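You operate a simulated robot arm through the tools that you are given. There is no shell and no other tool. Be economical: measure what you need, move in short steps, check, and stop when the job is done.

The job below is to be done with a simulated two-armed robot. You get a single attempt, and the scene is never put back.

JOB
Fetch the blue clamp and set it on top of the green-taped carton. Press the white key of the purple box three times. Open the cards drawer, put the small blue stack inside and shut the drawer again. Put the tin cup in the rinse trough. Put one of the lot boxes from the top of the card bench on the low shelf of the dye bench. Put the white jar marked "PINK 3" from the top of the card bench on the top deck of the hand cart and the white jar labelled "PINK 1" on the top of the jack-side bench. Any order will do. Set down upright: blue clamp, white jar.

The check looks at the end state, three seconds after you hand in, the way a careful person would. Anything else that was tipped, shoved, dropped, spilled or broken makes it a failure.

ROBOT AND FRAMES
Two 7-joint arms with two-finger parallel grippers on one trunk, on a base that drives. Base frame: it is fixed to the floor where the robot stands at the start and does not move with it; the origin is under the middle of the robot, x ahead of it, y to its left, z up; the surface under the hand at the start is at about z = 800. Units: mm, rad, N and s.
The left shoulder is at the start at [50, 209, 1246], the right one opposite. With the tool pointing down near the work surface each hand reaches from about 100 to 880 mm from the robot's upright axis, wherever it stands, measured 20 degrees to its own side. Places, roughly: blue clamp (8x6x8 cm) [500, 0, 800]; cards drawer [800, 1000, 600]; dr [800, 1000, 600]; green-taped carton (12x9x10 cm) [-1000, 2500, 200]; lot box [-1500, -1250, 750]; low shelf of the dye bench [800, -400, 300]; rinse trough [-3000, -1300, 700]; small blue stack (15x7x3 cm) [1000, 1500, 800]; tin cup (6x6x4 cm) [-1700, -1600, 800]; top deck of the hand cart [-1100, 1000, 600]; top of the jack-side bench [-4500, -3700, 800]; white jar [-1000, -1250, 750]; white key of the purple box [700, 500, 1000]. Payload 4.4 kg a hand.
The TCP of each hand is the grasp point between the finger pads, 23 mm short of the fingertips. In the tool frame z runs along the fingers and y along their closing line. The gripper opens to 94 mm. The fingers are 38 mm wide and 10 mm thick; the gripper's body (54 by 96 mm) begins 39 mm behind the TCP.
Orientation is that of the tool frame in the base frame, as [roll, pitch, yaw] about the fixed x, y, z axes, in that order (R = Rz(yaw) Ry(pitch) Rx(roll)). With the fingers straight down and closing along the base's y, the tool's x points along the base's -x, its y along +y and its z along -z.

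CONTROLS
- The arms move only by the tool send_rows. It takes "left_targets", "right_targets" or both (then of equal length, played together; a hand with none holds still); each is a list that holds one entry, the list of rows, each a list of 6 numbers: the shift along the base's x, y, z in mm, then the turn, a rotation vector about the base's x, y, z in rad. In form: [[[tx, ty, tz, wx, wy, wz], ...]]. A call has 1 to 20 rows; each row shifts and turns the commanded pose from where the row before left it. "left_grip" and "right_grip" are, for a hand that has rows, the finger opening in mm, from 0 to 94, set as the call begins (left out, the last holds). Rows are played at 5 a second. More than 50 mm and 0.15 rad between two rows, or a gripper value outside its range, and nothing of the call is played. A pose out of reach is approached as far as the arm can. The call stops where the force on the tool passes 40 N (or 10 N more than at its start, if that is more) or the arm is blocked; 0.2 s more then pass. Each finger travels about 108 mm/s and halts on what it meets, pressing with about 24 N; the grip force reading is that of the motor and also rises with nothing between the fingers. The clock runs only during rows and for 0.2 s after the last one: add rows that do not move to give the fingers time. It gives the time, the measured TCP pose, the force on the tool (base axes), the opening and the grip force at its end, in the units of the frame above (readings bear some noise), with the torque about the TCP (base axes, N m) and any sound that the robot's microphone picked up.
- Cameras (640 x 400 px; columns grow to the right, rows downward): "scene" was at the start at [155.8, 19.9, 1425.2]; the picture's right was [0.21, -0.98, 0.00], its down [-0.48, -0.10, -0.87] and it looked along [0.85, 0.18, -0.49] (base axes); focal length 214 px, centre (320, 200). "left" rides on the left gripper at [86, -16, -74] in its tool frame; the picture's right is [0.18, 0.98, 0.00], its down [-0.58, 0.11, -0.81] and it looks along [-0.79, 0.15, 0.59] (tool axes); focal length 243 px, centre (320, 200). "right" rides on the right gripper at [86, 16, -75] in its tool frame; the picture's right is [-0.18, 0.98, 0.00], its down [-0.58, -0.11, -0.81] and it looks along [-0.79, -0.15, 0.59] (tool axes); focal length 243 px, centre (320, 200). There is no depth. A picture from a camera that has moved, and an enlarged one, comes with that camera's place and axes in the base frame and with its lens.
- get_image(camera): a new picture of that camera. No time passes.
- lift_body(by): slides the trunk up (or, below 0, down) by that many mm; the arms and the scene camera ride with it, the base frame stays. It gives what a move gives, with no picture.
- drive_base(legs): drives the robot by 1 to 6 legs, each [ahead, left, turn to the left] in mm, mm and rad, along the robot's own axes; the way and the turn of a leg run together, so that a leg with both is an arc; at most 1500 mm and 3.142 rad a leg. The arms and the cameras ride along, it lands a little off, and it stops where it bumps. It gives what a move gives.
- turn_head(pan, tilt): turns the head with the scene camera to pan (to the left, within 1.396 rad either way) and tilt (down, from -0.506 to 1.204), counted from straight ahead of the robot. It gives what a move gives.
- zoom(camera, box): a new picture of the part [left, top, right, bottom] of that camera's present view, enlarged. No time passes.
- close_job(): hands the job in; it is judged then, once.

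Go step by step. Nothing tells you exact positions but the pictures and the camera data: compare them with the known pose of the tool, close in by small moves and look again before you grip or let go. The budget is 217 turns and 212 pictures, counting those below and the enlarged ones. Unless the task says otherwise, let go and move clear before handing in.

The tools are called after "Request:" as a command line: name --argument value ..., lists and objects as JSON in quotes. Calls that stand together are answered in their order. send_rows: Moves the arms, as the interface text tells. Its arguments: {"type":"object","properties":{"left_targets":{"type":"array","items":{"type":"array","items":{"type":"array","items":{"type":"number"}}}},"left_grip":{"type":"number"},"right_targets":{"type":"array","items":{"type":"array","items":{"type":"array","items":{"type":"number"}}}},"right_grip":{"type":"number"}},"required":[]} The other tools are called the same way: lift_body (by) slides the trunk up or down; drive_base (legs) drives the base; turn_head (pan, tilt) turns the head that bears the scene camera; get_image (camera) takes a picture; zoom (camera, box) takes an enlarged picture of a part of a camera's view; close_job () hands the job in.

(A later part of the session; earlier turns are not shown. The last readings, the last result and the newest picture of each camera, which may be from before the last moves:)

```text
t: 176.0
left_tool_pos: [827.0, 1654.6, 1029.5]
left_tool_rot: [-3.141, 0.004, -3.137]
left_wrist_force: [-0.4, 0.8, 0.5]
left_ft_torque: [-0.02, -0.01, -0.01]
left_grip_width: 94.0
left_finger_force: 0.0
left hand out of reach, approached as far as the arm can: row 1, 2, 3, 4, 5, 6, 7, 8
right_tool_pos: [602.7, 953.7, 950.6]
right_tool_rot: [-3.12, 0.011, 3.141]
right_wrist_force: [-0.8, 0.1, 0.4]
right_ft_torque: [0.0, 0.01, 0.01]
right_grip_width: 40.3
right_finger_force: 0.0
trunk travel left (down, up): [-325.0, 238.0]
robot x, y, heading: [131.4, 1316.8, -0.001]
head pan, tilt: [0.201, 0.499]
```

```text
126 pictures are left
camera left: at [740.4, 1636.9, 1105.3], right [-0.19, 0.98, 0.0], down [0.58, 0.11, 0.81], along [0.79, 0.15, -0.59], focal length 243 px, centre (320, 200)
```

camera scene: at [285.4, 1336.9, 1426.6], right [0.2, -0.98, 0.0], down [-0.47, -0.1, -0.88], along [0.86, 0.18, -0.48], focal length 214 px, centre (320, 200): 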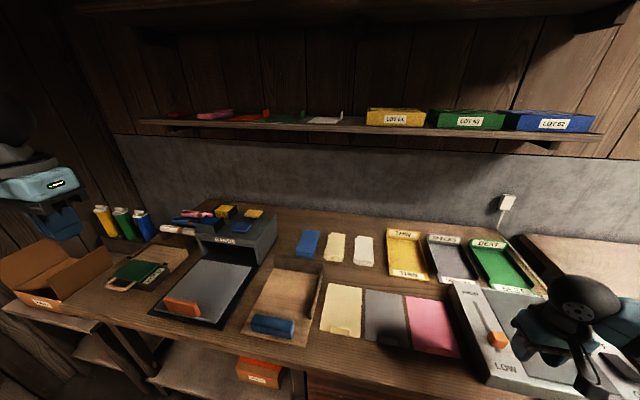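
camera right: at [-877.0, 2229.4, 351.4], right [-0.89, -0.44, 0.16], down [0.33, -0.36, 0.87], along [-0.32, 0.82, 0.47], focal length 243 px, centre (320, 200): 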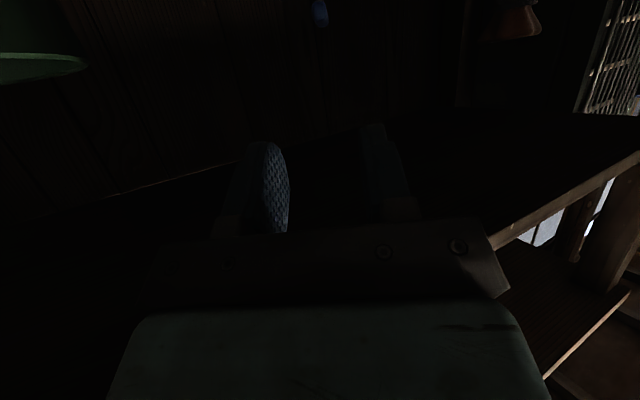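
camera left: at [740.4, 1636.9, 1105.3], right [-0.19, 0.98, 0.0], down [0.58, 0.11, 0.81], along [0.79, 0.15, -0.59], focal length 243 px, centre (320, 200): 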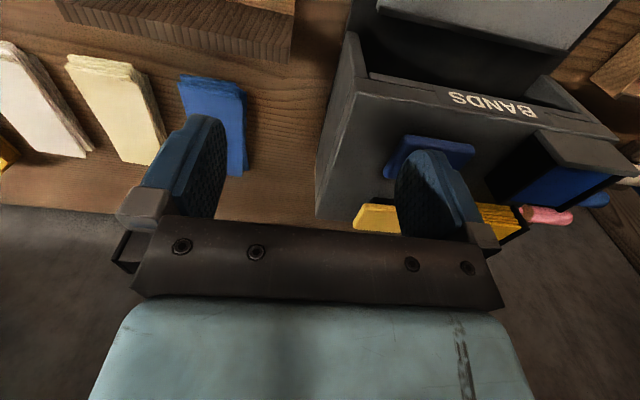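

Local reach limit; backing the hand out, then down, then forward.

Request:
send_rows --left_targets '[[[-45, -10, 0, 0, 0, 0], [-45, -20, 0, 0, 0, 0], [-45, -20, -10, 0, 0, 0], [-30, -20, -30, 0, 0, 0], [0, -20, -40, 0, 0, 0], [0, -20, -40, 0, 0, 0], [0, -8, -10, 0, 0, 0], [0, 0, 0, 0, 0, 0]]]'

Request:
get_image --camera "scene"

```text
refused: row 3 steps farther than a row can; nothing moved
```

```text
125 pictures are left
camera scene: at [285.5, 1337.0, 1426.5], right [0.2, -0.98, 0.0], down [-0.47, -0.1, -0.88], along [0.86, 0.18, -0.48], focal length 214 px, centre (320, 200)
```

scene: 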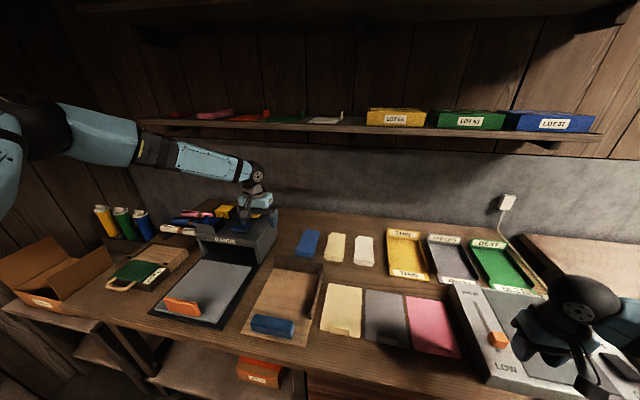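

Request:
send_rows --left_targets '[[[-45, -10, 0, 0, 0, 0], [-45, -20, 0, 0, 0, 0], [-40, -20, -10, 0, 0, 0], [-30, -20, -30, 0, 0, 0], [0, -20, -40, 0, 0, 0], [0, -20, -40, 0, 0, 0], [0, -8, -10, 0, 0, 0], [0, 0, 0, 0, 0, 0]]]'

Request:
get_image --camera "scene"

```text
t: 177.8
left_tool_pos: [649.8, 1565.5, 938.2]
left_tool_rot: [3.141, 0.0, -3.137]
left_wrist_force: [0.4, 0.8, 0.1]
left_ft_torque: [0.0, 0.0, -0.03]
left_grip_width: 93.9
left_finger_force: 0.1
left hand out of reach, approached as far as the arm can: row 6, 7
right_tool_pos: [603.9, 955.7, 950.8]
right_tool_rot: [-3.122, 0.01, -3.14]
right_wrist_force: [0.7, 0.2, 0.2]
right_ft_torque: [-0.01, -0.01, 0.0]
right_grip_width: 39.9
right_finger_force: 0.0
trunk travel left (down, up): [-325.0, 238.0]
robot x, y, heading: [131.2, 1318.9, -0.007]
head pan, tilt: [0.201, 0.499]
```

```text
124 pictures are left
camera scene: at [285.2, 1337.2, 1426.6], right [0.2, -0.98, 0.0], down [-0.47, -0.1, -0.88], along [0.86, 0.18, -0.48], focal length 214 px, centre (320, 200)
```

scene: 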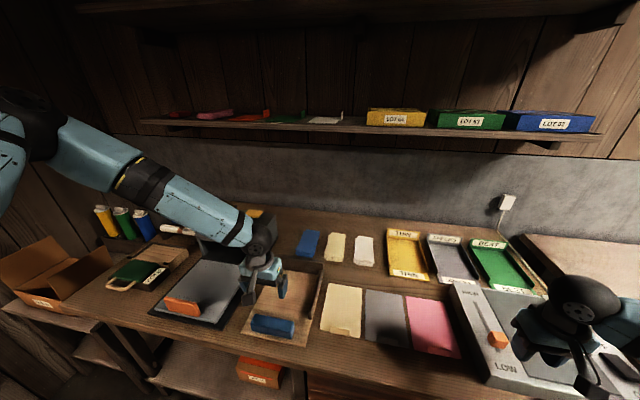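

The left arm is at some joint limit here. Returning it toward its comfortable outer pose, then descending there.

Request:
send_rows --left_targets '[[[-20, 20, 40, 0, 0, 0], [-20, 25, 35, 0, 0, 0], [-20, 25, 35, 0, 0, 0], [-20, 30, 30, 0, 0, 0], [-20, 30, 30, 0, 0, 0], [-10, 30, 30, 0, 0, 0], [-10, 30, 30, 0, 0, 0], [0, 20, 30, 0, 0, 0], [0, 20, 30, 0, 0, 0], [0, 0, 0, 0, 0, 0]]]'

Request:
get_image --camera "scene"

```text
t: 180.0
left_tool_pos: [529.6, 1795.7, 1231.8]
left_tool_rot: [3.141, 0.0, -3.136]
left_wrist_force: [0.2, -0.6, -0.2]
left_ft_torque: [0.01, -0.02, 0.01]
left_grip_width: 94.0
left_finger_force: 0.0
right_tool_pos: [602.9, 954.8, 949.3]
right_tool_rot: [-3.12, 0.011, 3.141]
right_wrist_force: [0.8, -0.1, -0.5]
right_ft_torque: [0.03, -0.05, -0.01]
right_grip_width: 39.9
right_finger_force: 0.1
trunk travel left (down, up): [-325.0, 238.0]
robot x, y, heading: [129.0, 1316.9, -0.001]
head pan, tilt: [0.201, 0.499]
```

```text
123 pictures are left
camera scene: at [286.0, 1336.9, 1426.5], right [0.2, -0.98, 0.0], down [-0.47, -0.1, -0.88], along [0.86, 0.18, -0.48], focal length 214 px, centre (320, 200)
```

scene: 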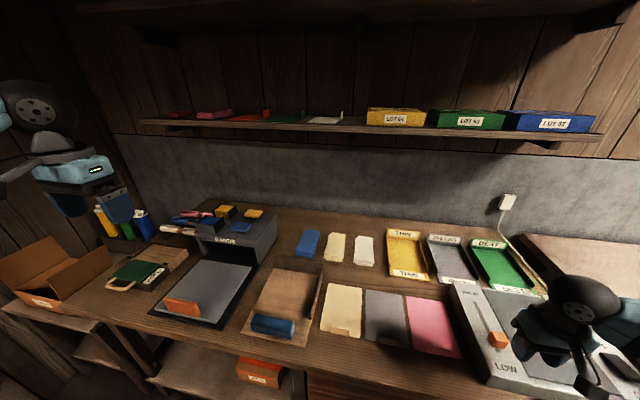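

Descending at the outer side first, then moving forward and inward at lower height.

Request:
send_rows --left_targets '[[[0, 0, -45, 0, 0, 0], [0, 0, -45, 0, 0, 0], [0, 0, -45, 0, 0, 0], [0, 0, -45, 0, 0, 0], [0, 0, -45, 0, 0, 0], [30, -25, -20, 0, 0, 0], [35, -30, 0, 0, 0, 0], [35, -30, 0, 0, 0, 0], [35, -30, 0, 0, 0, 0], [35, -30, 0, 0, 0, 0], [35, -30, 0, 0, 0, 0], [0, 0, 0, 0, 0, 0]]]'

Request:
get_image --camera "scene"

```text
t: 182.6
left_tool_pos: [730.7, 1622.8, 983.7]
left_tool_rot: [-3.141, 0.0, -3.139]
left_wrist_force: [0.2, 0.4, 0.4]
left_ft_torque: [-0.01, -0.01, 0.01]
left_grip_width: 94.1
left_finger_force: 0.0
right_tool_pos: [602.7, 955.7, 951.5]
right_tool_rot: [-3.12, 0.01, 3.14]
right_wrist_force: [-0.5, 0.0, 0.1]
right_ft_torque: [-0.04, -0.01, -0.05]
right_grip_width: 40.0
right_finger_force: 0.1
trunk travel left (down, up): [-325.0, 238.0]
robot x, y, heading: [135.2, 1316.6, 0.004]
head pan, tilt: [0.201, 0.499]
```

```text
122 pictures are left
camera scene: at [284.3, 1338.1, 1426.7], right [0.2, -0.98, 0.0], down [-0.47, -0.1, -0.88], along [0.86, 0.18, -0.48], focal length 214 px, centre (320, 200)
```

scene: 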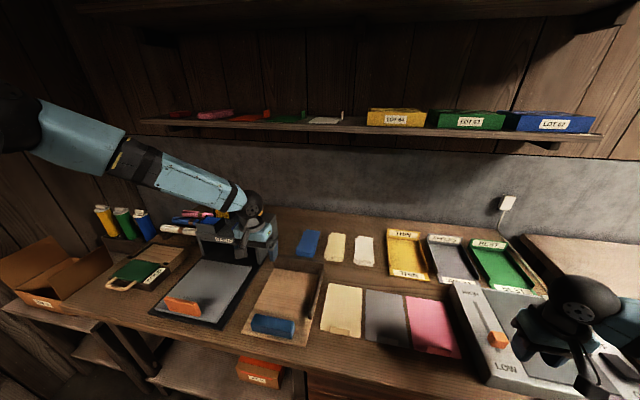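

Request:
send_rows --left_targets '[[[30, -22, 0, 0, 0, 0], [35, -22, 0, 0, 0, 0], [35, -22, 0, 0, 0, 0], [35, -20, -10, 0, 0, 0], [35, 0, -20, 0, 0, 0], [35, 0, -20, 0, 0, 0], [0, 0, 0, 0, 0, 0]]]'

Request:
get_image --camera "left"

```text
t: 184.2
left_tool_pos: [807.8, 1633.4, 1019.1]
left_tool_rot: [3.141, 0.002, -3.138]
left_wrist_force: [-0.5, -0.2, -0.5]
left_ft_torque: [0.02, 0.01, -0.01]
left_grip_width: 94.0
left_finger_force: 0.0
left hand out of reach, approached as far as the arm can: row 1, 2, 3, 4, 5, 6
right_tool_pos: [603.2, 954.1, 951.4]
right_tool_rot: [-3.122, 0.011, -3.142]
right_wrist_force: [0.2, -0.4, 0.7]
right_ft_torque: [0.0, 0.01, -0.02]
right_grip_width: 39.9
right_finger_force: 0.1
trunk travel left (down, up): [-325.0, 238.0]
robot x, y, heading: [131.0, 1321.7, -0.002]
head pan, tilt: [0.201, 0.499]
```

```text
121 pictures are left
camera left: at [721.1, 1616.6, 1093.5], right [-0.19, 0.98, 0.0], down [0.58, 0.11, 0.81], along [0.79, 0.15, -0.59], focal length 243 px, centre (320, 200)
```

left: 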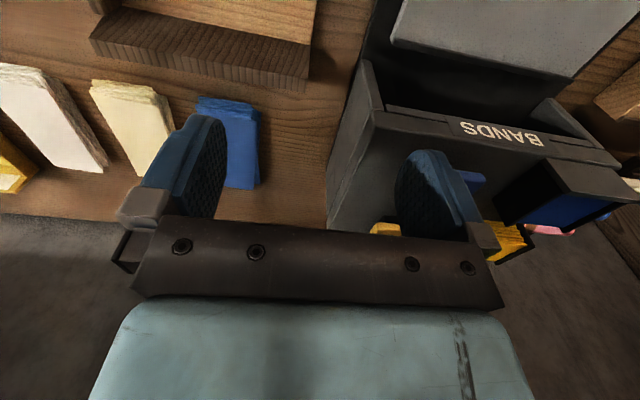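

Testing whether yawing the hand relieves the limit.

Request:
send_rows --left_targets '[[[-20, 0, 0, 0, 0, -0.14], [0, 0, 0, 0, 0, -0.14], [0, -25, -20, 0, 0, 0], [0, -25, -20, 0, 0, 0], [0, -25, -20, 0, 0, 0], [0, 0, 0, 0, 0, 0]]]'

```text
t: 185.6
left_tool_pos: [751.3, 1590.7, 990.3]
left_tool_rot: [3.14, 0.0, 2.864]
left_wrist_force: [0.2, 0.4, 0.2]
left_ft_torque: [0.01, -0.01, 0.02]
left_grip_width: 93.8
left_finger_force: 0.1
left hand out of reach, approached as far as the arm can: row 3, 4, 5
right_tool_pos: [603.6, 954.9, 952.2]
right_tool_rot: [-3.12, 0.012, 3.141]
right_wrist_force: [0.2, -0.3, -0.2]
right_ft_torque: [-0.03, -0.03, 0.0]
right_grip_width: 40.1
right_finger_force: 0.0
trunk travel left (down, up): [-325.0, 238.0]
robot x, y, heading: [128.4, 1316.8, 0.005]
head pan, tilt: [0.201, 0.499]
```

Yaw doesn't matter much; likely the wrist bend. Raising the trunk 200 mm makes the forearm slope down more; trying that.

Request:
lift_body --by 200

Request:
send_rows --left_targets '[[[0, 0, -40, 0, 0, 0.14], [0, 0, -40, 0, 0, 0.14], [10, -10, -40, 0, 0, 0], [20, -15, -35, 0, 0, 0], [30, -15, -30, 0, 0, 0], [30, -15, -30, 0, 0, 0], [30, 0, -20, 0, 0, 0], [30, 0, -10, 0, 0, 0], [0, 0, 0, 0, 0, 0]]]'

Request:
get_image --camera "scene"

```text
t: 187.7
left_tool_pos: [751.3, 1590.0, 1191.0]
left_tool_rot: [-3.141, 0.002, 2.862]
left_wrist_force: [-0.4, -0.3, 0.3]
left_ft_torque: [-0.01, -0.05, 0.02]
left_grip_width: 93.9
left_finger_force: 0.0
right_tool_pos: [603.8, 954.5, 1150.5]
right_tool_rot: [-3.122, 0.011, 3.141]
right_wrist_force: [-0.1, 0.2, 0.7]
right_ft_torque: [0.0, -0.04, 0.01]
right_grip_width: 40.2
right_finger_force: 0.0
trunk travel left (down, up): [-525.0, 38.0]
robot x, y, heading: [128.7, 1313.8, 0.006]
head pan, tilt: [0.201, 0.499]
```

```text
t: 189.7
left_tool_pos: [751.6, 1658.0, 1136.5]
left_tool_rot: [-3.139, 0.003, -3.139]
left_wrist_force: [0.9, -0.1, 0.5]
left_ft_torque: [0.03, -0.01, -0.03]
left_grip_width: 93.9
left_finger_force: 0.1
left hand out of reach, approached as far as the arm can: row 1, 2, 3, 4, 5, 6, 7, 8
right_tool_pos: [604.5, 954.6, 1151.0]
right_tool_rot: [-3.121, 0.011, -3.141]
right_wrist_force: [-0.2, 0.2, -0.4]
right_ft_torque: [-0.05, -0.02, 0.0]
right_grip_width: 40.1
right_finger_force: 0.0
trunk travel left (down, up): [-525.0, 38.0]
robot x, y, heading: [126.2, 1321.1, 0.008]
head pan, tilt: [0.201, 0.499]
```

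```text
120 pictures are left
camera scene: at [285.2, 1336.8, 1626.6], right [0.2, -0.98, 0.0], down [-0.47, -0.1, -0.88], along [0.86, 0.18, -0.48], focal length 214 px, centre (320, 200)
```

scene: 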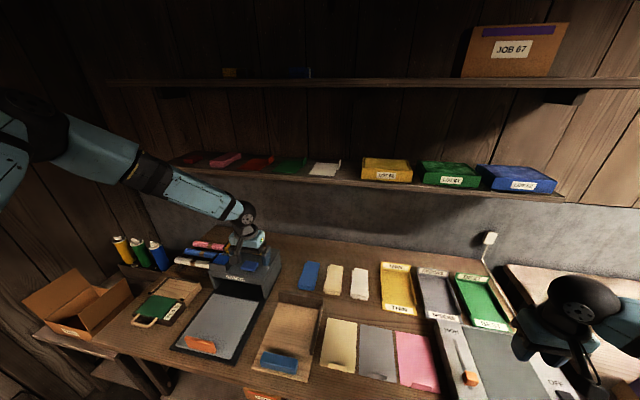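

Clockwise yaw helps, so I'll turn the left hand half around clockwise (the gripper is symmetric).

Request:
send_rows --left_targets '[[[-10, 0, 0, 0, 0, -0.143], [-10, 0, 0, 0, 0, -0.143], [0, 0, 0, 0, 0, -0.143], [0, 0, 0, 0, 0, -0.143], [0, 0, 0, 0, 0, -0.143], [0, 0, 0, 0, 0, -0.143], [0, 0, 0, 0, 0, -0.143], [0, 0, 0, 0, 0, -0.143], [0, 0, 0, 0, 0, -0.143], [0, 0, 0, 0, 0, -0.143], [0, 0, 0, 0, 0, -0.143], [0, 0, 0, 0, 0, -0.143], [0, 0, 0, 0, 0, -0.143], [0, 0, 0, 0, 0, -0.143], [0, 0, 0, 0, 0, -0.143], [0, 0, 0, 0, 0, -0.143], [0, 0, 0, 0, 0, -0.143], [0, 0, 0, 0, 0, -0.143], [0, 0, 0, 0, 0, -0.143], [0, 0, 0, 0, 0, -0.143]]]'

Request:
send_rows --left_targets '[[[0, 0, 0, 0, 0, -0.143], [0, 0, 0, 0, 0, -0.138], [0, 0, 0, 0, 0, 0]]]'

Request:
get_image --camera "scene"

```text
t: 193.9
left_tool_pos: [731.9, 1659.4, 1135.7]
left_tool_rot: [3.141, 0.003, 0.283]
left_wrist_force: [-0.4, 0.0, -0.2]
left_ft_torque: [0.0, 0.01, -0.01]
left_grip_width: 94.2
left_finger_force: 0.0
right_tool_pos: [604.0, 955.0, 1150.4]
right_tool_rot: [-3.119, 0.012, -3.14]
right_wrist_force: [0.6, 0.2, 0.1]
right_ft_torque: [0.01, -0.02, 0.0]
right_grip_width: 40.0
right_finger_force: 0.0
trunk travel left (down, up): [-525.0, 38.0]
robot x, y, heading: [128.2, 1315.4, -0.002]
head pan, tilt: [0.201, 0.499]
```

```text
t: 194.7
left_tool_pos: [731.5, 1659.4, 1135.4]
left_tool_rot: [-3.141, 0.0, 0.003]
left_wrist_force: [-0.7, -0.1, -0.6]
left_ft_torque: [-0.01, 0.03, -0.01]
left_grip_width: 94.2
left_finger_force: 0.1
right_tool_pos: [602.7, 954.0, 1150.0]
right_tool_rot: [-3.12, 0.009, 3.141]
right_wrist_force: [0.0, 0.5, -0.1]
right_ft_torque: [0.02, -0.01, 0.02]
right_grip_width: 40.0
right_finger_force: 0.0
trunk travel left (down, up): [-525.0, 38.0]
robot x, y, heading: [129.6, 1316.8, -0.004]
head pan, tilt: [0.201, 0.499]
```

```text
119 pictures are left
camera scene: at [285.5, 1337.0, 1626.5], right [0.2, -0.98, 0.0], down [-0.47, -0.1, -0.88], along [0.86, 0.18, -0.48], focal length 214 px, centre (320, 200)
```

scene: 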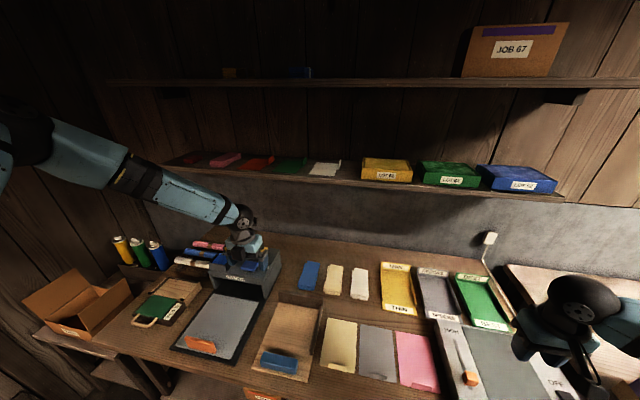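

Full half-turn achieved. Moving inward over the stack line, then lowering the trunk.

Request:
send_rows --left_targets '[[[0, -40, 0, 0, 0, 0], [20, -40, 0, 0, 0, 0], [30, -37, 0, 0, 0, 0], [40, 0, 0, 0, 0, 0], [40, 0, 0, 0, 0, 0], [0, 0, 0, 0, 0, 0]]]'

Request:
lift_body --by -200

Request:
get_image --camera "scene"

Request:
get_image --camera "left"

```text
t: 196.1
left_tool_pos: [788.9, 1612.9, 1211.7]
left_tool_rot: [3.14, 0.001, 0.005]
left_wrist_force: [-0.1, 0.1, -0.3]
left_ft_torque: [-0.02, -0.01, 0.01]
left_grip_width: 93.9
left_finger_force: 0.1
left hand out of reach, approached as far as the arm can: row 1, 2, 3, 4, 5
right_tool_pos: [603.3, 955.5, 1149.6]
right_tool_rot: [-3.12, 0.011, 3.141]
right_wrist_force: [-0.1, -0.4, 0.0]
right_ft_torque: [0.0, -0.01, 0.02]
right_grip_width: 39.9
right_finger_force: 0.1
trunk travel left (down, up): [-525.0, 38.0]
robot x, y, heading: [128.2, 1313.8, 0.004]
head pan, tilt: [0.201, 0.499]
```

```text
t: 198.3
left_tool_pos: [787.2, 1611.7, 1012.2]
left_tool_rot: [3.14, -0.001, 0.005]
left_wrist_force: [0.0, 0.2, 0.4]
left_ft_torque: [0.02, -0.02, 0.02]
left_grip_width: 93.9
left_finger_force: 0.0
right_tool_pos: [603.6, 954.7, 951.2]
right_tool_rot: [-3.121, 0.01, 3.141]
right_wrist_force: [0.5, 0.8, 0.5]
right_ft_torque: [0.03, 0.0, -0.02]
right_grip_width: 39.8
right_finger_force: 0.0
trunk travel left (down, up): [-325.0, 238.0]
robot x, y, heading: [130.5, 1318.6, 0.003]
head pan, tilt: [0.201, 0.499]
```

```text
118 pictures are left
camera scene: at [285.3, 1337.0, 1426.6], right [0.2, -0.98, 0.0], down [-0.47, -0.1, -0.88], along [0.86, 0.18, -0.48], focal length 214 px, centre (320, 200)
```

scene: 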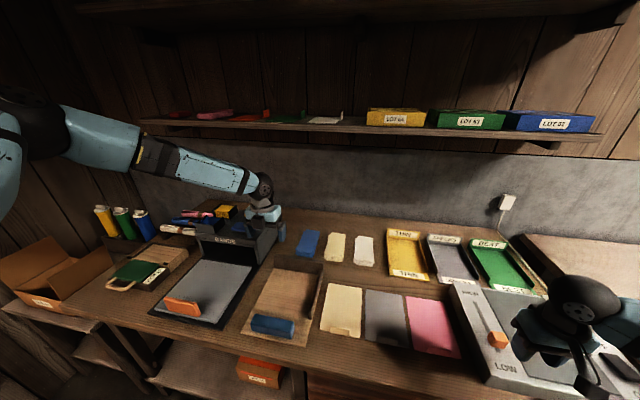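

```text
117 pictures are left
camera left: at [874.2, 1628.8, 1086.7], right [0.19, -0.98, 0.0], down [-0.58, -0.11, 0.81], along [-0.79, -0.15, -0.59], focal length 243 px, centre (320, 200)
```

left: 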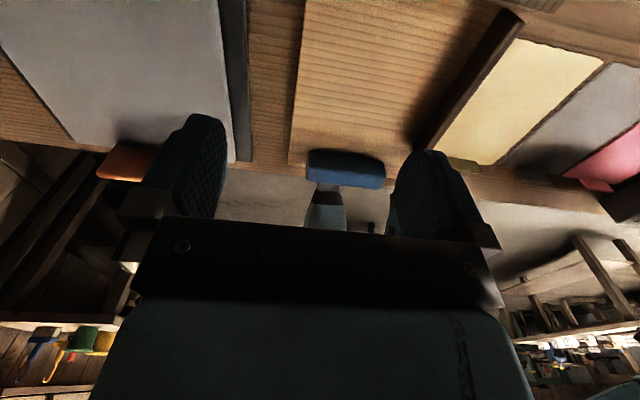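

Still limited inward. Turning the base right by 0.3 rad puts the stack at the arm's comfortable outer side.

Request:
drive_base --legs '[[0, 0, -0.32]]'

Request:
send_rows --left_targets '[[[0, 35, 0, 0, 0, 0.1], [0, 35, 0, 0, 0, 0.1], [10, 35, 0, 0, 0, 0.1], [20, 25, -10, 0, 0, 0], [25, 10, -20, 0, 0, 0], [25, 0, -20, 0, 0, 0], [15, 0, -20, 0, 0, 0], [0, 0, -30, 0, 0, 0], [0, 0, 0, 0, 0, 0]]]'

Request:
get_image --camera "left"

Request:
get_image --camera "scene"

```text
t: 199.7
left_tool_pos: [847.4, 1388.5, 1011.4]
left_tool_rot: [3.139, 0.003, -0.319]
left_wrist_force: [0.0, 0.1, -0.5]
left_ft_torque: [0.01, -0.01, 0.0]
left_grip_width: 93.9
left_finger_force: 0.1
right_tool_pos: [463.7, 822.3, 951.2]
right_tool_rot: [-3.123, 0.01, 2.817]
right_wrist_force: [-0.7, 0.4, 0.5]
right_ft_torque: [0.04, -0.01, 0.01]
right_grip_width: 40.1
right_finger_force: 0.1
trunk travel left (down, up): [-325.0, 238.0]
robot x, y, heading: [129.0, 1317.0, -0.321]
head pan, tilt: [0.201, 0.499]
```

```text
t: 201.7
left_tool_pos: [915.1, 1540.8, 938.8]
left_tool_rot: [3.139, 0.001, -0.017]
left_wrist_force: [-0.5, 0.1, 0.1]
left_ft_torque: [-0.02, 0.01, 0.01]
left_grip_width: 94.1
left_finger_force: 0.0
left hand out of reach, approached as far as the arm can: row 7, 8
right_tool_pos: [463.8, 823.4, 950.7]
right_tool_rot: [-3.12, 0.011, 2.817]
right_wrist_force: [-0.5, 0.3, 0.0]
right_ft_torque: [-0.03, -0.01, 0.02]
right_grip_width: 39.8
right_finger_force: 0.0
trunk travel left (down, up): [-325.0, 238.0]
robot x, y, heading: [127.8, 1321.0, -0.322]
head pan, tilt: [0.201, 0.499]
```

```text
116 pictures are left
camera left: at [1001.7, 1555.8, 1013.1], right [0.17, -0.99, 0.0], down [-0.58, -0.1, 0.81], along [-0.8, -0.13, -0.59], focal length 243 px, centre (320, 200)
```

left: 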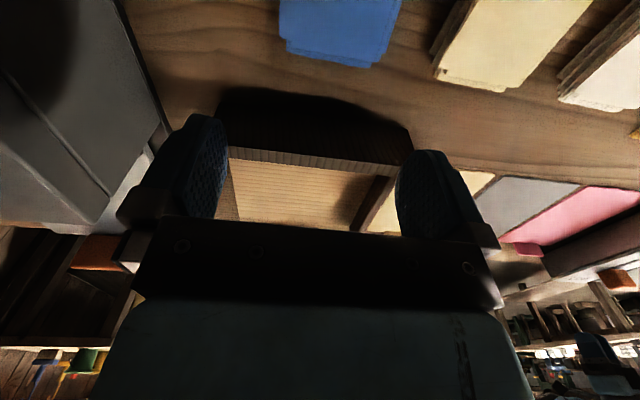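

```text
115 pictures are left
camera scene: at [283.0, 1286.3, 1426.6], right [-0.12, -0.99, 0.0], down [-0.47, 0.06, -0.88], along [0.87, -0.11, -0.48], focal length 214 px, centre (320, 200)
```

scene: 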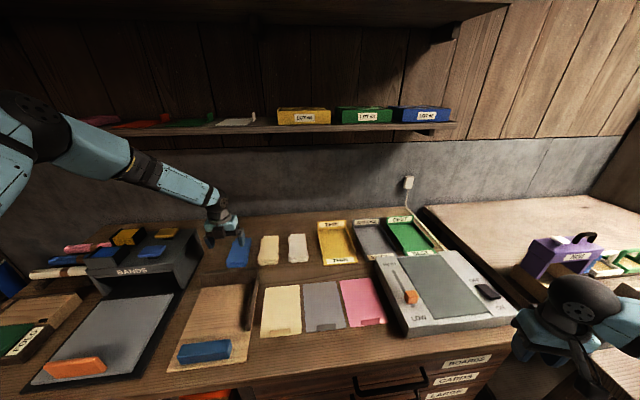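

About 45 mm short. Tilting the hand 20° outward gives the extra reach.

Request:
send_rows --left_targets '[[[5, 0, 0, 0, -0.12, 0], [15, 0, 0, 0, -0.12, 0], [15, 0, -5, 0, -0.12, 0], [10, 0, -15, 0, 0, 0], [5, -3, -20, 0, 0, 0], [0, 0, -20, 0, 0, 0], [0, 0, 0, 0, 0, 0]]]'

Request:
get_image --camera "left"

Request:
zoom --camera "scene" --box '[170, 190, 330, 290]'

```text
t: 203.3
left_tool_pos: [938.9, 1553.1, 915.8]
left_tool_rot: [-3.136, -0.36, -0.02]
left_wrist_force: [0.5, 0.3, 0.3]
left_ft_torque: [0.0, 0.03, 0.0]
left_grip_width: 94.0
left_finger_force: 0.0
left hand out of reach, approached as far as the arm can: row 4, 5, 6
right_tool_pos: [463.8, 822.0, 950.8]
right_tool_rot: [-3.122, 0.01, 2.816]
right_wrist_force: [0.3, 0.3, -0.4]
right_ft_torque: [-0.02, 0.04, -0.02]
right_grip_width: 40.1
right_finger_force: 0.1
trunk travel left (down, up): [-325.0, 238.0]
robot x, y, heading: [126.0, 1320.7, -0.324]
head pan, tilt: [0.201, 0.499]
```

```text
114 pictures are left
camera left: at [994.0, 1567.2, 1015.6], right [0.16, -0.99, 0.06], down [-0.83, -0.1, 0.55], along [-0.54, -0.13, -0.83], focal length 243 px, centre (320, 200)
```

left: 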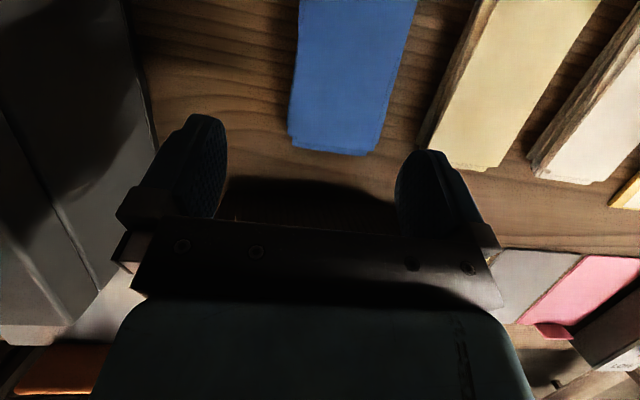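

```text
4.00 times, centred on (250, 240) of scene
camera zoom: at [283.2, 1286.4, 1426.5], right [-0.12, -0.99, 0.0], down [-0.48, 0.06, -0.88], along [0.87, -0.11, -0.48], focal length 858 px, centre (600, 40)
```

zoom: 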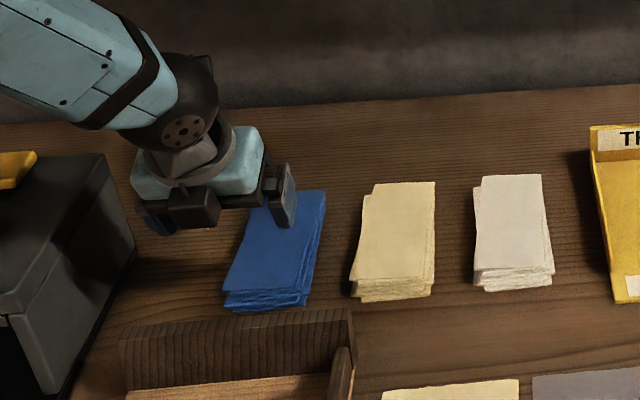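

The stack's axis is y≈1537; I'm at y 1553, x 939. A small base move and turn lines it up; then the trunk lowers the hand.

Request:
drive_base --legs '[[22, 0, -0.012]]'

Request:
lift_body --by -55

Request:
get_image --camera "left"

Request:
zoom --camera "scene" --box '[170, 170, 330, 270]'

```text
t: 204.1
left_tool_pos: [960.9, 1536.5, 915.2]
left_tool_rot: [-3.136, -0.36, -0.031]
left_wrist_force: [0.3, 0.3, -0.5]
left_ft_torque: [0.02, -0.01, -0.04]
left_grip_width: 93.8
left_finger_force: 0.1
right_tool_pos: [477.6, 812.4, 951.0]
right_tool_rot: [-3.121, 0.009, 2.805]
right_wrist_force: [0.3, 0.0, 0.4]
right_ft_torque: [0.01, -0.01, 0.0]
right_grip_width: 40.1
right_finger_force: 0.1
trunk travel left (down, up): [-325.0, 238.0]
robot x, y, heading: [149.9, 1316.3, -0.337]
head pan, tilt: [0.201, 0.499]
```

```text
t: 205.1
left_tool_pos: [962.0, 1536.5, 859.4]
left_tool_rot: [-3.136, -0.36, -0.032]
left_wrist_force: [-0.3, -0.1, 0.2]
left_ft_torque: [0.01, 0.04, 0.01]
left_grip_width: 94.0
left_finger_force: 0.0
right_tool_pos: [478.8, 811.7, 895.4]
right_tool_rot: [-3.121, 0.009, 2.806]
right_wrist_force: [0.7, 0.3, -0.5]
right_ft_torque: [0.01, -0.04, 0.0]
right_grip_width: 39.8
right_finger_force: 0.0
trunk travel left (down, up): [-270.0, 293.0]
robot x, y, heading: [150.9, 1309.9, -0.334]
head pan, tilt: [0.201, 0.499]
```

```text
112 pictures are left
camera left: at [1017.5, 1549.7, 961.1], right [0.14, -0.99, 0.06], down [-0.83, -0.09, 0.55], along [-0.54, -0.13, -0.83], focal length 243 px, centre (320, 200)
```

left: 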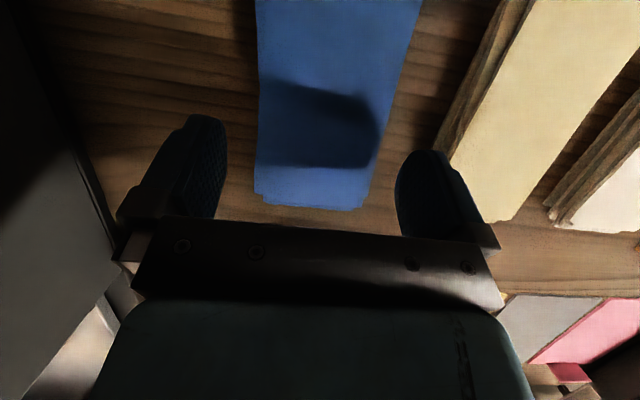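

```text
4.00 times, centred on (250, 220) of scene
camera zoom: at [303.1, 1277.6, 1371.6], right [-0.13, -0.99, 0.0], down [-0.47, 0.06, -0.88], along [0.87, -0.12, -0.48], focal length 858 px, centre (600, 120)
```

zoom: 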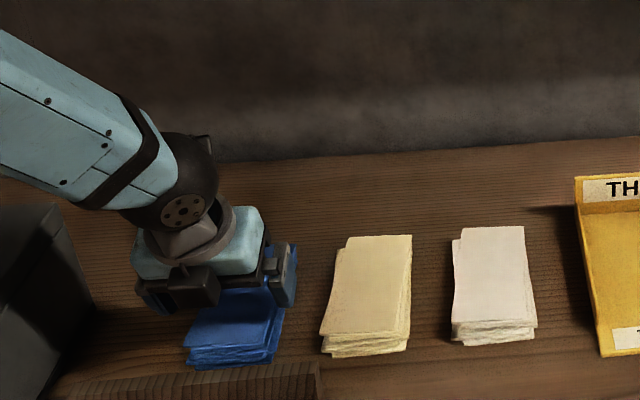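

Centred over the stack. Lowering to grip height.

Request:
lift_body --by -20

Request:
lift_body --by -7

Request:
send_rows --left_targets '[[[0, 0, 0, 0, 0, 0], [0, 0, 0, 0, 0, 0], [0, 0, 0, 0, 0, 0], [0, 0, 0, 0, 0, 0]]]' --left_grip 0

Request:
get_image --camera "left"

```text
t: 205.8
left_tool_pos: [962.3, 1536.4, 841.4]
left_tool_rot: [-3.137, -0.36, -0.032]
left_wrist_force: [-0.7, 0.1, 0.7]
left_ft_torque: [-0.02, -0.06, 0.0]
left_grip_width: 93.8
left_finger_force: 0.1
right_tool_pos: [478.2, 811.9, 876.5]
right_tool_rot: [-3.119, 0.011, 2.806]
right_wrist_force: [-0.1, 0.2, 0.1]
right_ft_torque: [-0.01, -0.02, -0.02]
right_grip_width: 40.0
right_finger_force: 0.1
trunk travel left (down, up): [-250.0, 313.0]
robot x, y, heading: [149.7, 1313.2, -0.334]
head pan, tilt: [0.201, 0.499]
```

```text
t: 206.3
left_tool_pos: [962.8, 1535.8, 833.2]
left_tool_rot: [-3.137, -0.361, -0.032]
left_wrist_force: [-0.8, -0.2, -0.1]
left_ft_torque: [0.0, 0.0, -0.03]
left_grip_width: 94.1
left_finger_force: 0.0
right_tool_pos: [478.2, 813.2, 868.3]
right_tool_rot: [-3.12, 0.012, 2.805]
right_wrist_force: [-0.1, 0.8, 0.7]
right_ft_torque: [-0.02, 0.03, 0.01]
right_grip_width: 39.9
right_finger_force: 0.0
trunk travel left (down, up): [-243.0, 320.0]
robot x, y, heading: [149.2, 1308.2, -0.332]
head pan, tilt: [0.201, 0.499]
```

```text
t: 207.3
left_tool_pos: [963.0, 1535.9, 833.0]
left_tool_rot: [-3.137, -0.359, -0.03]
left_wrist_force: [0.3, 0.8, 1.0]
left_ft_torque: [-0.05, 0.0, 0.05]
left_grip_width: 67.6
left_finger_force: 23.9
right_tool_pos: [478.3, 811.1, 868.2]
right_tool_rot: [-3.121, 0.01, 2.806]
right_wrist_force: [0.3, -0.1, 1.1]
right_ft_torque: [0.01, 0.0, -0.01]
right_grip_width: 40.1
right_finger_force: 0.0
trunk travel left (down, up): [-243.0, 320.0]
robot x, y, heading: [150.7, 1310.2, -0.339]
head pan, tilt: [0.201, 0.499]
```

```text
110 pictures are left
camera left: at [1017.6, 1549.6, 934.0], right [0.14, -0.99, 0.06], down [-0.83, -0.09, 0.55], along [-0.54, -0.13, -0.83], focal length 243 px, centre (320, 200)
```

left: 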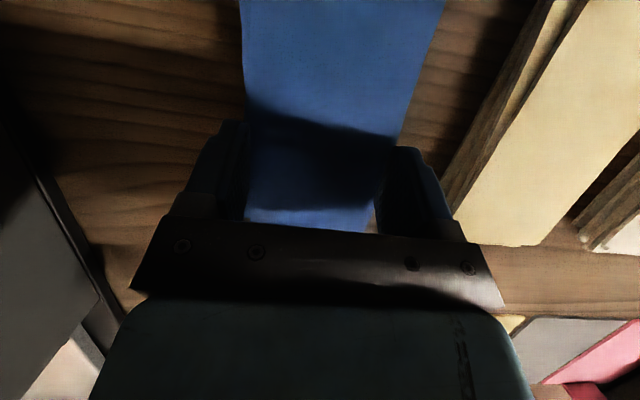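

Gripped. Lifting with the trunk.

Request:
lift_body --by 20

Request:
lift_body --by 180

Request:
get_image --camera "left"

Request:
get_image --camera "scene"

```text
t: 208.0
left_tool_pos: [963.6, 1535.3, 852.6]
left_tool_rot: [-3.137, -0.361, -0.033]
left_wrist_force: [-0.1, 0.1, -0.5]
left_ft_torque: [0.03, 0.08, -0.01]
left_grip_width: 67.5
left_finger_force: 23.9
right_tool_pos: [478.8, 811.4, 888.9]
right_tool_rot: [-3.121, 0.009, 2.803]
right_wrist_force: [0.0, -0.1, -0.6]
right_ft_torque: [-0.01, -0.03, -0.02]
right_grip_width: 39.8
right_finger_force: 0.1
trunk travel left (down, up): [-263.0, 300.0]
robot x, y, heading: [152.1, 1309.1, -0.33]
head pan, tilt: [0.201, 0.499]
```

```text
t: 210.0
left_tool_pos: [962.2, 1536.7, 1032.2]
left_tool_rot: [-3.133, -0.36, -0.03]
left_wrist_force: [1.0, -1.2, -0.4]
left_ft_torque: [-0.03, 0.05, -0.04]
left_grip_width: 67.6
left_finger_force: 24.0
right_tool_pos: [477.9, 811.5, 1067.9]
right_tool_rot: [-3.12, 0.012, 2.804]
right_wrist_force: [-0.1, -0.3, 0.0]
right_ft_torque: [0.0, -0.03, -0.03]
right_grip_width: 40.2
right_finger_force: 0.1
trunk travel left (down, up): [-443.0, 120.0]
robot x, y, heading: [148.1, 1309.0, -0.335]
head pan, tilt: [0.201, 0.499]
```

```text
109 pictures are left
camera left: at [1017.8, 1549.6, 1133.5], right [0.14, -0.99, 0.06], down [-0.83, -0.09, 0.55], along [-0.54, -0.13, -0.83], focal length 243 px, centre (320, 200)
```

left: 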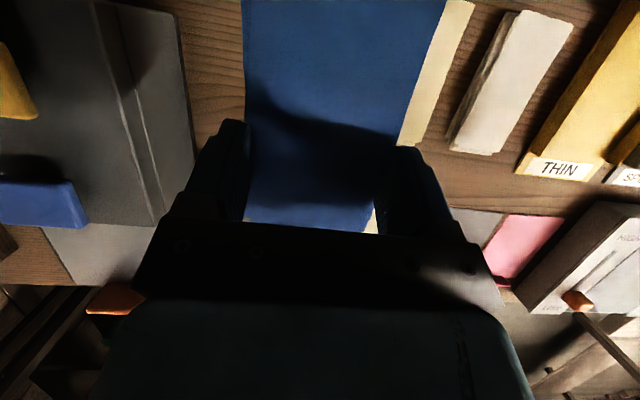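

```text
108 pictures are left
camera scene: at [303.6, 1277.5, 1544.4], right [-0.13, -0.99, 0.0], down [-0.47, 0.06, -0.88], along [0.87, -0.12, -0.48], focal length 214 px, centre (320, 200)
```

scene: 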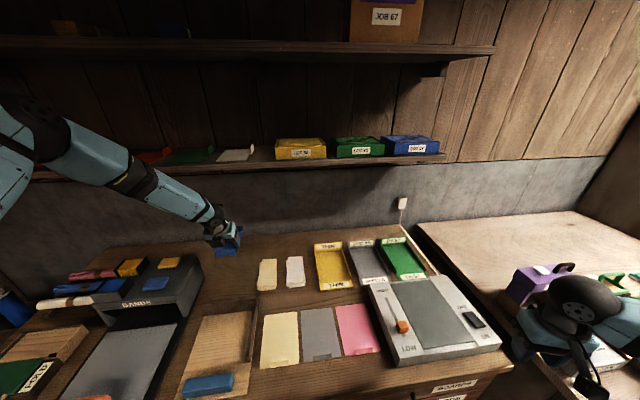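

Stack lifted. Backing away and squaring up to face the drawers.

Request:
drive_base --legs '[[-320, 0, 0], [0, 0, 0.335]]'

Request:
turn_head --pan -0.35 --tilt 0.6

Request:
get_image --camera "scene"

```text
t: 213.2
left_tool_pos: [542.1, 1894.1, 1032.8]
left_tool_rot: [-3.137, -0.359, 0.299]
left_wrist_force: [0.4, -0.7, -0.7]
left_ft_torque: [-0.03, 0.04, 0.01]
left_grip_width: 67.6
left_finger_force: 23.7
right_tool_pos: [318.8, 1050.6, 1068.6]
right_tool_rot: [-3.122, 0.011, 3.137]
right_wrist_force: [-0.7, 0.0, -0.1]
right_ft_torque: [0.01, -0.02, 0.0]
right_grip_width: 40.2
right_finger_force: 0.1
trunk travel left (down, up): [-443.0, 120.0]
robot x, y, heading: [-152.8, 1417.8, -0.005]
head pan, tilt: [0.201, 0.499]
```

```text
t: 214.2
left_tool_pos: [542.2, 1893.1, 1032.8]
left_tool_rot: [-3.136, -0.36, 0.298]
left_wrist_force: [0.3, 0.1, 0.2]
left_ft_torque: [-0.01, 0.02, -0.01]
left_grip_width: 67.8
left_finger_force: 23.7
right_tool_pos: [319.7, 1050.5, 1068.1]
right_tool_rot: [-3.12, 0.011, 3.137]
right_wrist_force: [-0.1, 0.0, 0.4]
right_ft_torque: [0.03, -0.02, -0.01]
right_grip_width: 40.2
right_finger_force: 0.1
trunk travel left (down, up): [-443.0, 120.0]
robot x, y, heading: [-150.7, 1414.7, -0.002]
head pan, tilt: [-0.351, 0.6]
```

```text
107 pictures are left
camera scene: at [-3.4, 1386.1, 1535.5], right [-0.35, -0.94, 0.0], down [-0.53, 0.2, -0.83], along [0.77, -0.29, -0.56], focal length 214 px, centre (320, 200)
```

scene: 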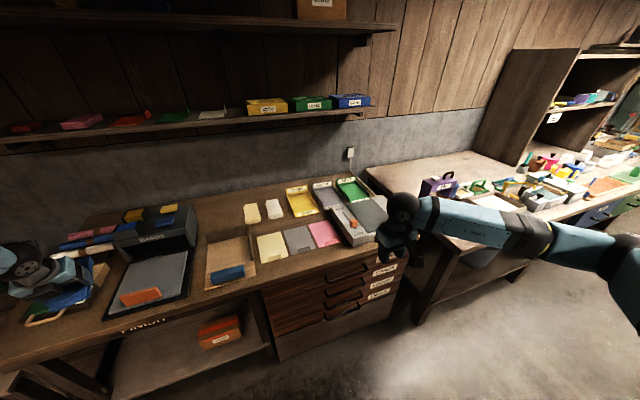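

Now pose the right hand for the handle: yaw a quarter turn (so it closes vertically), then pitch forward 75°.

Request:
send_rows --right_targets '[[[0, 0, 0, 0, 0, 0.1428], [0, 0, 0, 0, 0, 0.1428], [0, 0, 0, 0, 0, 0.1428], [0, 0, 0, 0, 0, 0.1428], [0, 0, 0, 0, 0, 0.1428], [0, 0, 0, 0, 0, 0.1428], [0, 0, 0, 0, 0, 0.1428], [0, 0, 0, 0, 0, 0.1428], [0, 0, 0, 0, 0, 0.1428], [0, 0, 0, 0, 0, 0.1428], [0, 0, 0, 0, 0, 0.1428], [0, 0, 0, 0, -0.1454, 0], [0, 0, 0, 0, -0.1454, 0], [0, 0, 0, 0, -0.1454, 0], [0, 0, 0, 0, -0.1454, 0], [0, 0, 0, 0, -0.1454, 0], [0, 0, 0, 0, -0.1454, 0], [0, 0, 0, 0, -0.1454, 0], [0, 0, 0, 0, -0.1454, 0], [0, 0, 0, 0, -0.1454, 0]]]' --right_grip 50

Request:
get_image --camera "scene"

Request:
get_image --camera "right"

```text
t: 218.3
left_tool_pos: [541.0, 1892.9, 1033.2]
left_tool_rot: [-3.138, -0.362, 0.299]
left_wrist_force: [-0.2, -0.2, -0.3]
left_ft_torque: [-0.01, 0.03, 0.0]
left_grip_width: 67.5
left_finger_force: 23.8
right_tool_pos: [241.1, 1283.9, 1136.5]
right_tool_rot: [-1.812, 0.1, -1.593]
right_wrist_force: [0.6, -0.2, 0.3]
right_ft_torque: [0.01, -0.04, 0.0]
right_grip_width: 50.0
right_finger_force: 0.1
right hand out of reach, approached as far as the arm can: row 6, 7, 8, 9, 10, 11, 16, 17, 18, 19, 20
trunk travel left (down, up): [-443.0, 120.0]
robot x, y, heading: [-157.3, 1417.0, -0.007]
head pan, tilt: [-0.351, 0.6]
```

```text
106 pictures are left
camera scene: at [-3.5, 1387.3, 1535.5], right [-0.35, -0.94, 0.0], down [-0.53, 0.19, -0.83], along [0.77, -0.29, -0.56], focal length 214 px, centre (320, 200)
```

scene: 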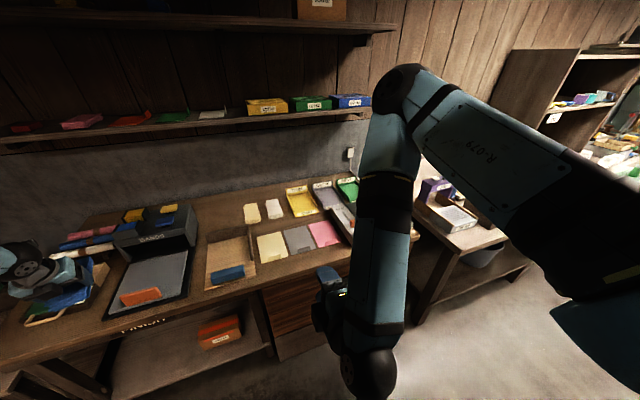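

```text
105 pictures are left
camera right: at [161.7, 1198.8, 1130.0], right [-0.23, 0.28, -0.93], down [-0.75, 0.56, 0.35], along [0.63, 0.78, 0.08], focal length 243 px, centre (320, 200)
```

right: 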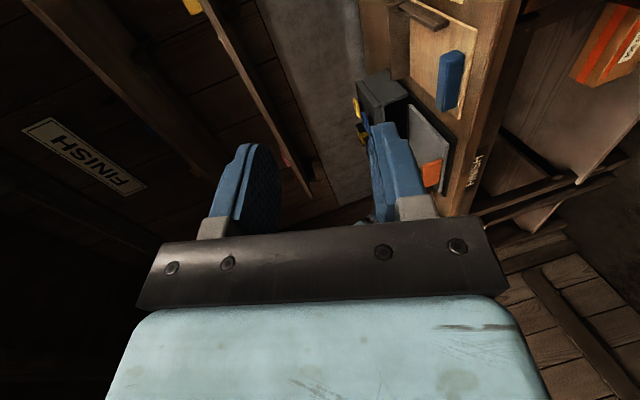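

The hand reached the wanted orientation, though folded. I'll step back 250 mm, lower the trunk, and extend the arm toward the handle.

Request:
drive_base --legs '[[-260, -120, 0]]'

Request:
send_rows --right_targets '[[[40, -20, -10, 0, 0, 0], [40, -20, -10, 0, 0, 0], [40, -20, -10, 0, 0, 0], [40, -15, -10, 0, 0, 0], [40, -15, -10, 0, 0, 0], [40, 0, -10, 0, 0, 0], [40, 0, -10, 0, 0, 0], [0, 0, 0, 0, 0, 0]]]'

Request:
get_image --camera "scene"

```text
t: 220.3
left_tool_pos: [285.2, 1777.2, 1032.3]
left_tool_rot: [-3.137, -0.359, 0.306]
left_wrist_force: [0.4, 0.7, -1.1]
left_ft_torque: [0.01, 0.03, 0.0]
left_grip_width: 67.5
left_finger_force: 23.8
right_tool_pos: [-11.4, 1164.8, 1135.8]
right_tool_rot: [-1.813, 0.099, -1.586]
right_wrist_force: [0.5, 0.7, -0.1]
right_ft_torque: [-0.01, -0.01, 0.01]
right_grip_width: 50.1
right_finger_force: 0.1
trunk travel left (down, up): [-443.0, 120.0]
robot x, y, heading: [-408.1, 1291.1, 0.003]
head pan, tilt: [-0.351, 0.6]
```

```text
t: 222.1
left_tool_pos: [283.3, 1776.8, 1034.1]
left_tool_rot: [-3.137, -0.36, 0.304]
left_wrist_force: [-0.4, 0.5, -0.7]
left_ft_torque: [-0.01, 0.04, 0.04]
left_grip_width: 67.4
left_finger_force: 24.1
right_tool_pos: [244.9, 1204.7, 1141.8]
right_tool_rot: [-1.817, 0.098, -1.591]
right_wrist_force: [-0.4, -0.2, 0.2]
right_ft_torque: [0.0, -0.01, 0.0]
right_grip_width: 49.9
right_finger_force: 0.0
right hand out of reach, approached as far as the arm can: row 1, 2, 3, 4, 5, 6, 7
trunk travel left (down, up): [-443.0, 120.0]
robot x, y, heading: [-409.3, 1301.4, 0.009]
head pan, tilt: [-0.351, 0.6]
```

```text
104 pictures are left
camera scene: at [-258.1, 1266.4, 1535.6], right [-0.34, -0.94, 0.0], down [-0.53, 0.19, -0.83], along [0.78, -0.28, -0.56], focal length 214 px, centre (320, 200)
```

scene: 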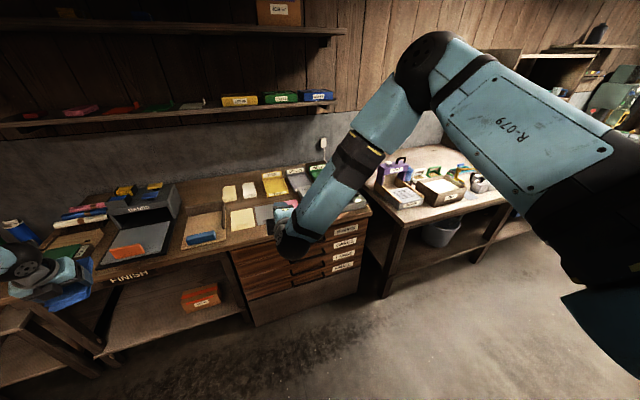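

The hand prefers to be near the centreline. Lowering the trunk, then I'll align laterally with the base.

Request:
lift_body --by -440

Request:
send_rows --right_targets '[[[5, 0, -20, 0, 0, 0], [5, 0, -20, 0, 0, 0], [5, 0, -20, 0, 0, 0], [5, 0, -20, 0, 0, 0], [5, 0, -20, 0, 0, 0], [0, 0, 0, 0, 0, 0]]]'

Request:
get_image --camera "scene"

Request:
get_image --camera "right"

```text
refused: -440 is not a number from -400 to 400
```

```text
t: 223.5
left_tool_pos: [284.2, 1777.0, 1033.4]
left_tool_rot: [-3.138, -0.359, 0.307]
left_wrist_force: [0.3, -0.1, -0.7]
left_ft_torque: [-0.01, 0.02, 0.03]
left_grip_width: 67.1
left_finger_force: 24.6
right_tool_pos: [265.7, 1252.9, 1072.2]
right_tool_rot: [-1.818, 0.098, -1.591]
right_wrist_force: [-0.6, 0.5, -1.1]
right_ft_torque: [-0.03, 0.0, -0.01]
right_grip_width: 49.8
right_finger_force: 0.1
right hand out of reach, approached as far as the arm can: row 1, 2, 3, 4, 5
trunk travel left (down, up): [-443.0, 120.0]
robot x, y, heading: [-406.8, 1294.6, 0.007]
head pan, tilt: [-0.351, 0.6]
```

```text
103 pictures are left
camera scene: at [-257.4, 1266.5, 1535.5], right [-0.34, -0.94, 0.0], down [-0.53, 0.19, -0.83], along [0.78, -0.28, -0.56], focal length 214 px, centre (320, 200)
```

scene: 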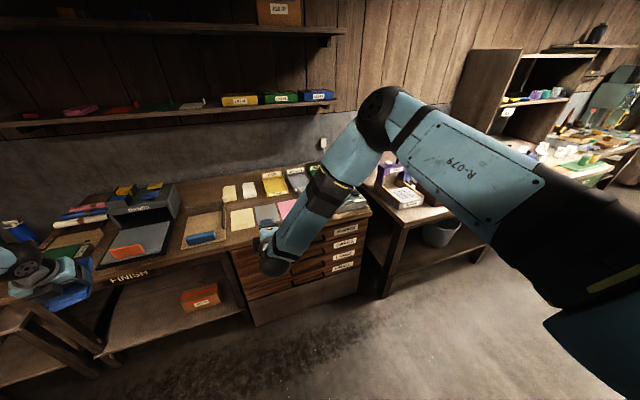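

```text
102 pictures are left
camera right: at [187.4, 1167.2, 1067.0], right [-0.23, 0.28, -0.93], down [-0.74, 0.56, 0.36], along [0.63, 0.78, 0.08], focal length 243 px, centre (320, 200)
```

right: 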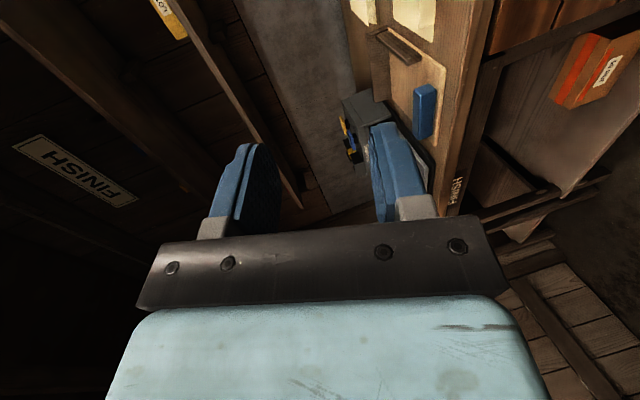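

Request:
lift_body --by -400

Request:
drive_base --legs '[[0, -200, 0]]'

Request:
turn_head --pan 0.0 --tilt 0.3

Request:
get_image --camera "scene"

Request:
get_image --camera "right"

```text
t: 227.3
left_tool_pos: [284.7, 1777.3, 633.9]
left_tool_rot: [-3.136, -0.359, 0.305]
left_wrist_force: [-0.8, -0.7, -1.6]
left_ft_torque: [-0.03, 0.03, 0.01]
left_grip_width: 67.5
left_finger_force: 24.1
right_tool_pos: [266.2, 1251.2, 672.9]
right_tool_rot: [-1.816, 0.097, -1.592]
right_wrist_force: [0.3, -0.5, -0.2]
right_ft_torque: [0.0, -0.02, -0.01]
right_grip_width: 50.2
right_finger_force: 0.0
trunk travel left (down, up): [-43.0, 520.0]
robot x, y, heading: [-408.7, 1300.0, -0.001]
head pan, tilt: [-0.351, 0.6]
```

```text
t: 229.7
left_tool_pos: [281.8, 1584.3, 633.5]
left_tool_rot: [-3.136, -0.358, 0.315]
left_wrist_force: [0.0, -0.3, -0.9]
left_ft_torque: [-0.01, 0.04, 0.0]
left_grip_width: 67.4
left_finger_force: 23.7
right_tool_pos: [268.1, 1058.5, 672.3]
right_tool_rot: [-1.819, 0.099, -1.585]
right_wrist_force: [0.6, 0.7, -1.3]
right_ft_torque: [0.0, 0.0, -0.03]
right_grip_width: 50.1
right_finger_force: 0.0
trunk travel left (down, up): [-43.0, 520.0]
robot x, y, heading: [-406.4, 1095.2, 0.012]
head pan, tilt: [-0.351, 0.6]
```

```text
t: 230.5
left_tool_pos: [282.1, 1582.7, 633.6]
left_tool_rot: [-3.137, -0.36, 0.315]
left_wrist_force: [-0.3, -0.7, -2.3]
left_ft_torque: [-0.01, 0.02, -0.01]
left_grip_width: 67.8
left_finger_force: 24.0
right_tool_pos: [266.4, 1058.3, 673.0]
right_tool_rot: [-1.818, 0.097, -1.585]
right_wrist_force: [0.2, -0.4, 0.3]
right_ft_torque: [-0.01, 0.0, -0.02]
right_grip_width: 50.3
right_finger_force: 0.0
trunk travel left (down, up): [-43.0, 520.0]
robot x, y, heading: [-406.4, 1093.8, 0.015]
head pan, tilt: [0.0, 0.3]
```

```text
101 pictures are left
camera scene: at [-245.5, 1099.7, 1162.9], right [0.01, -1.0, 0.0], down [-0.3, 0.0, -0.95], along [0.95, 0.01, -0.3], focal length 214 px, centre (320, 200)
```

scene: 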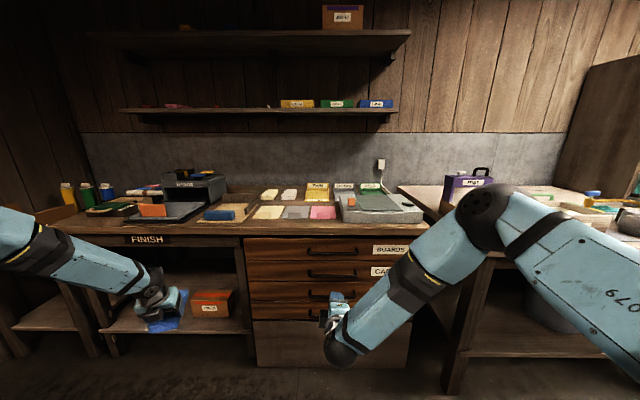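

```text
100 pictures are left
camera right: at [189.8, 973.0, 667.0], right [-0.24, 0.28, -0.93], down [-0.75, 0.56, 0.36], along [0.62, 0.78, 0.08], focal length 243 px, centre (320, 200)
```

right: 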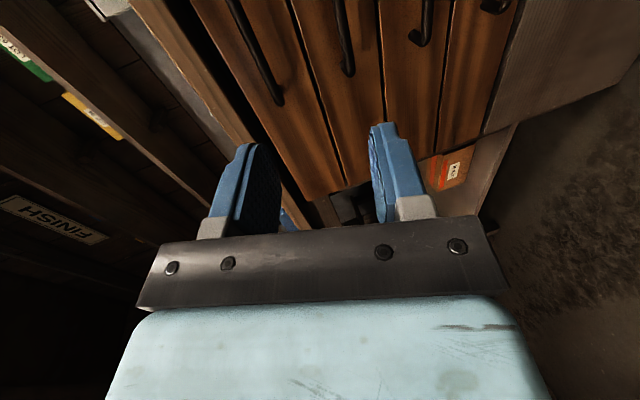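

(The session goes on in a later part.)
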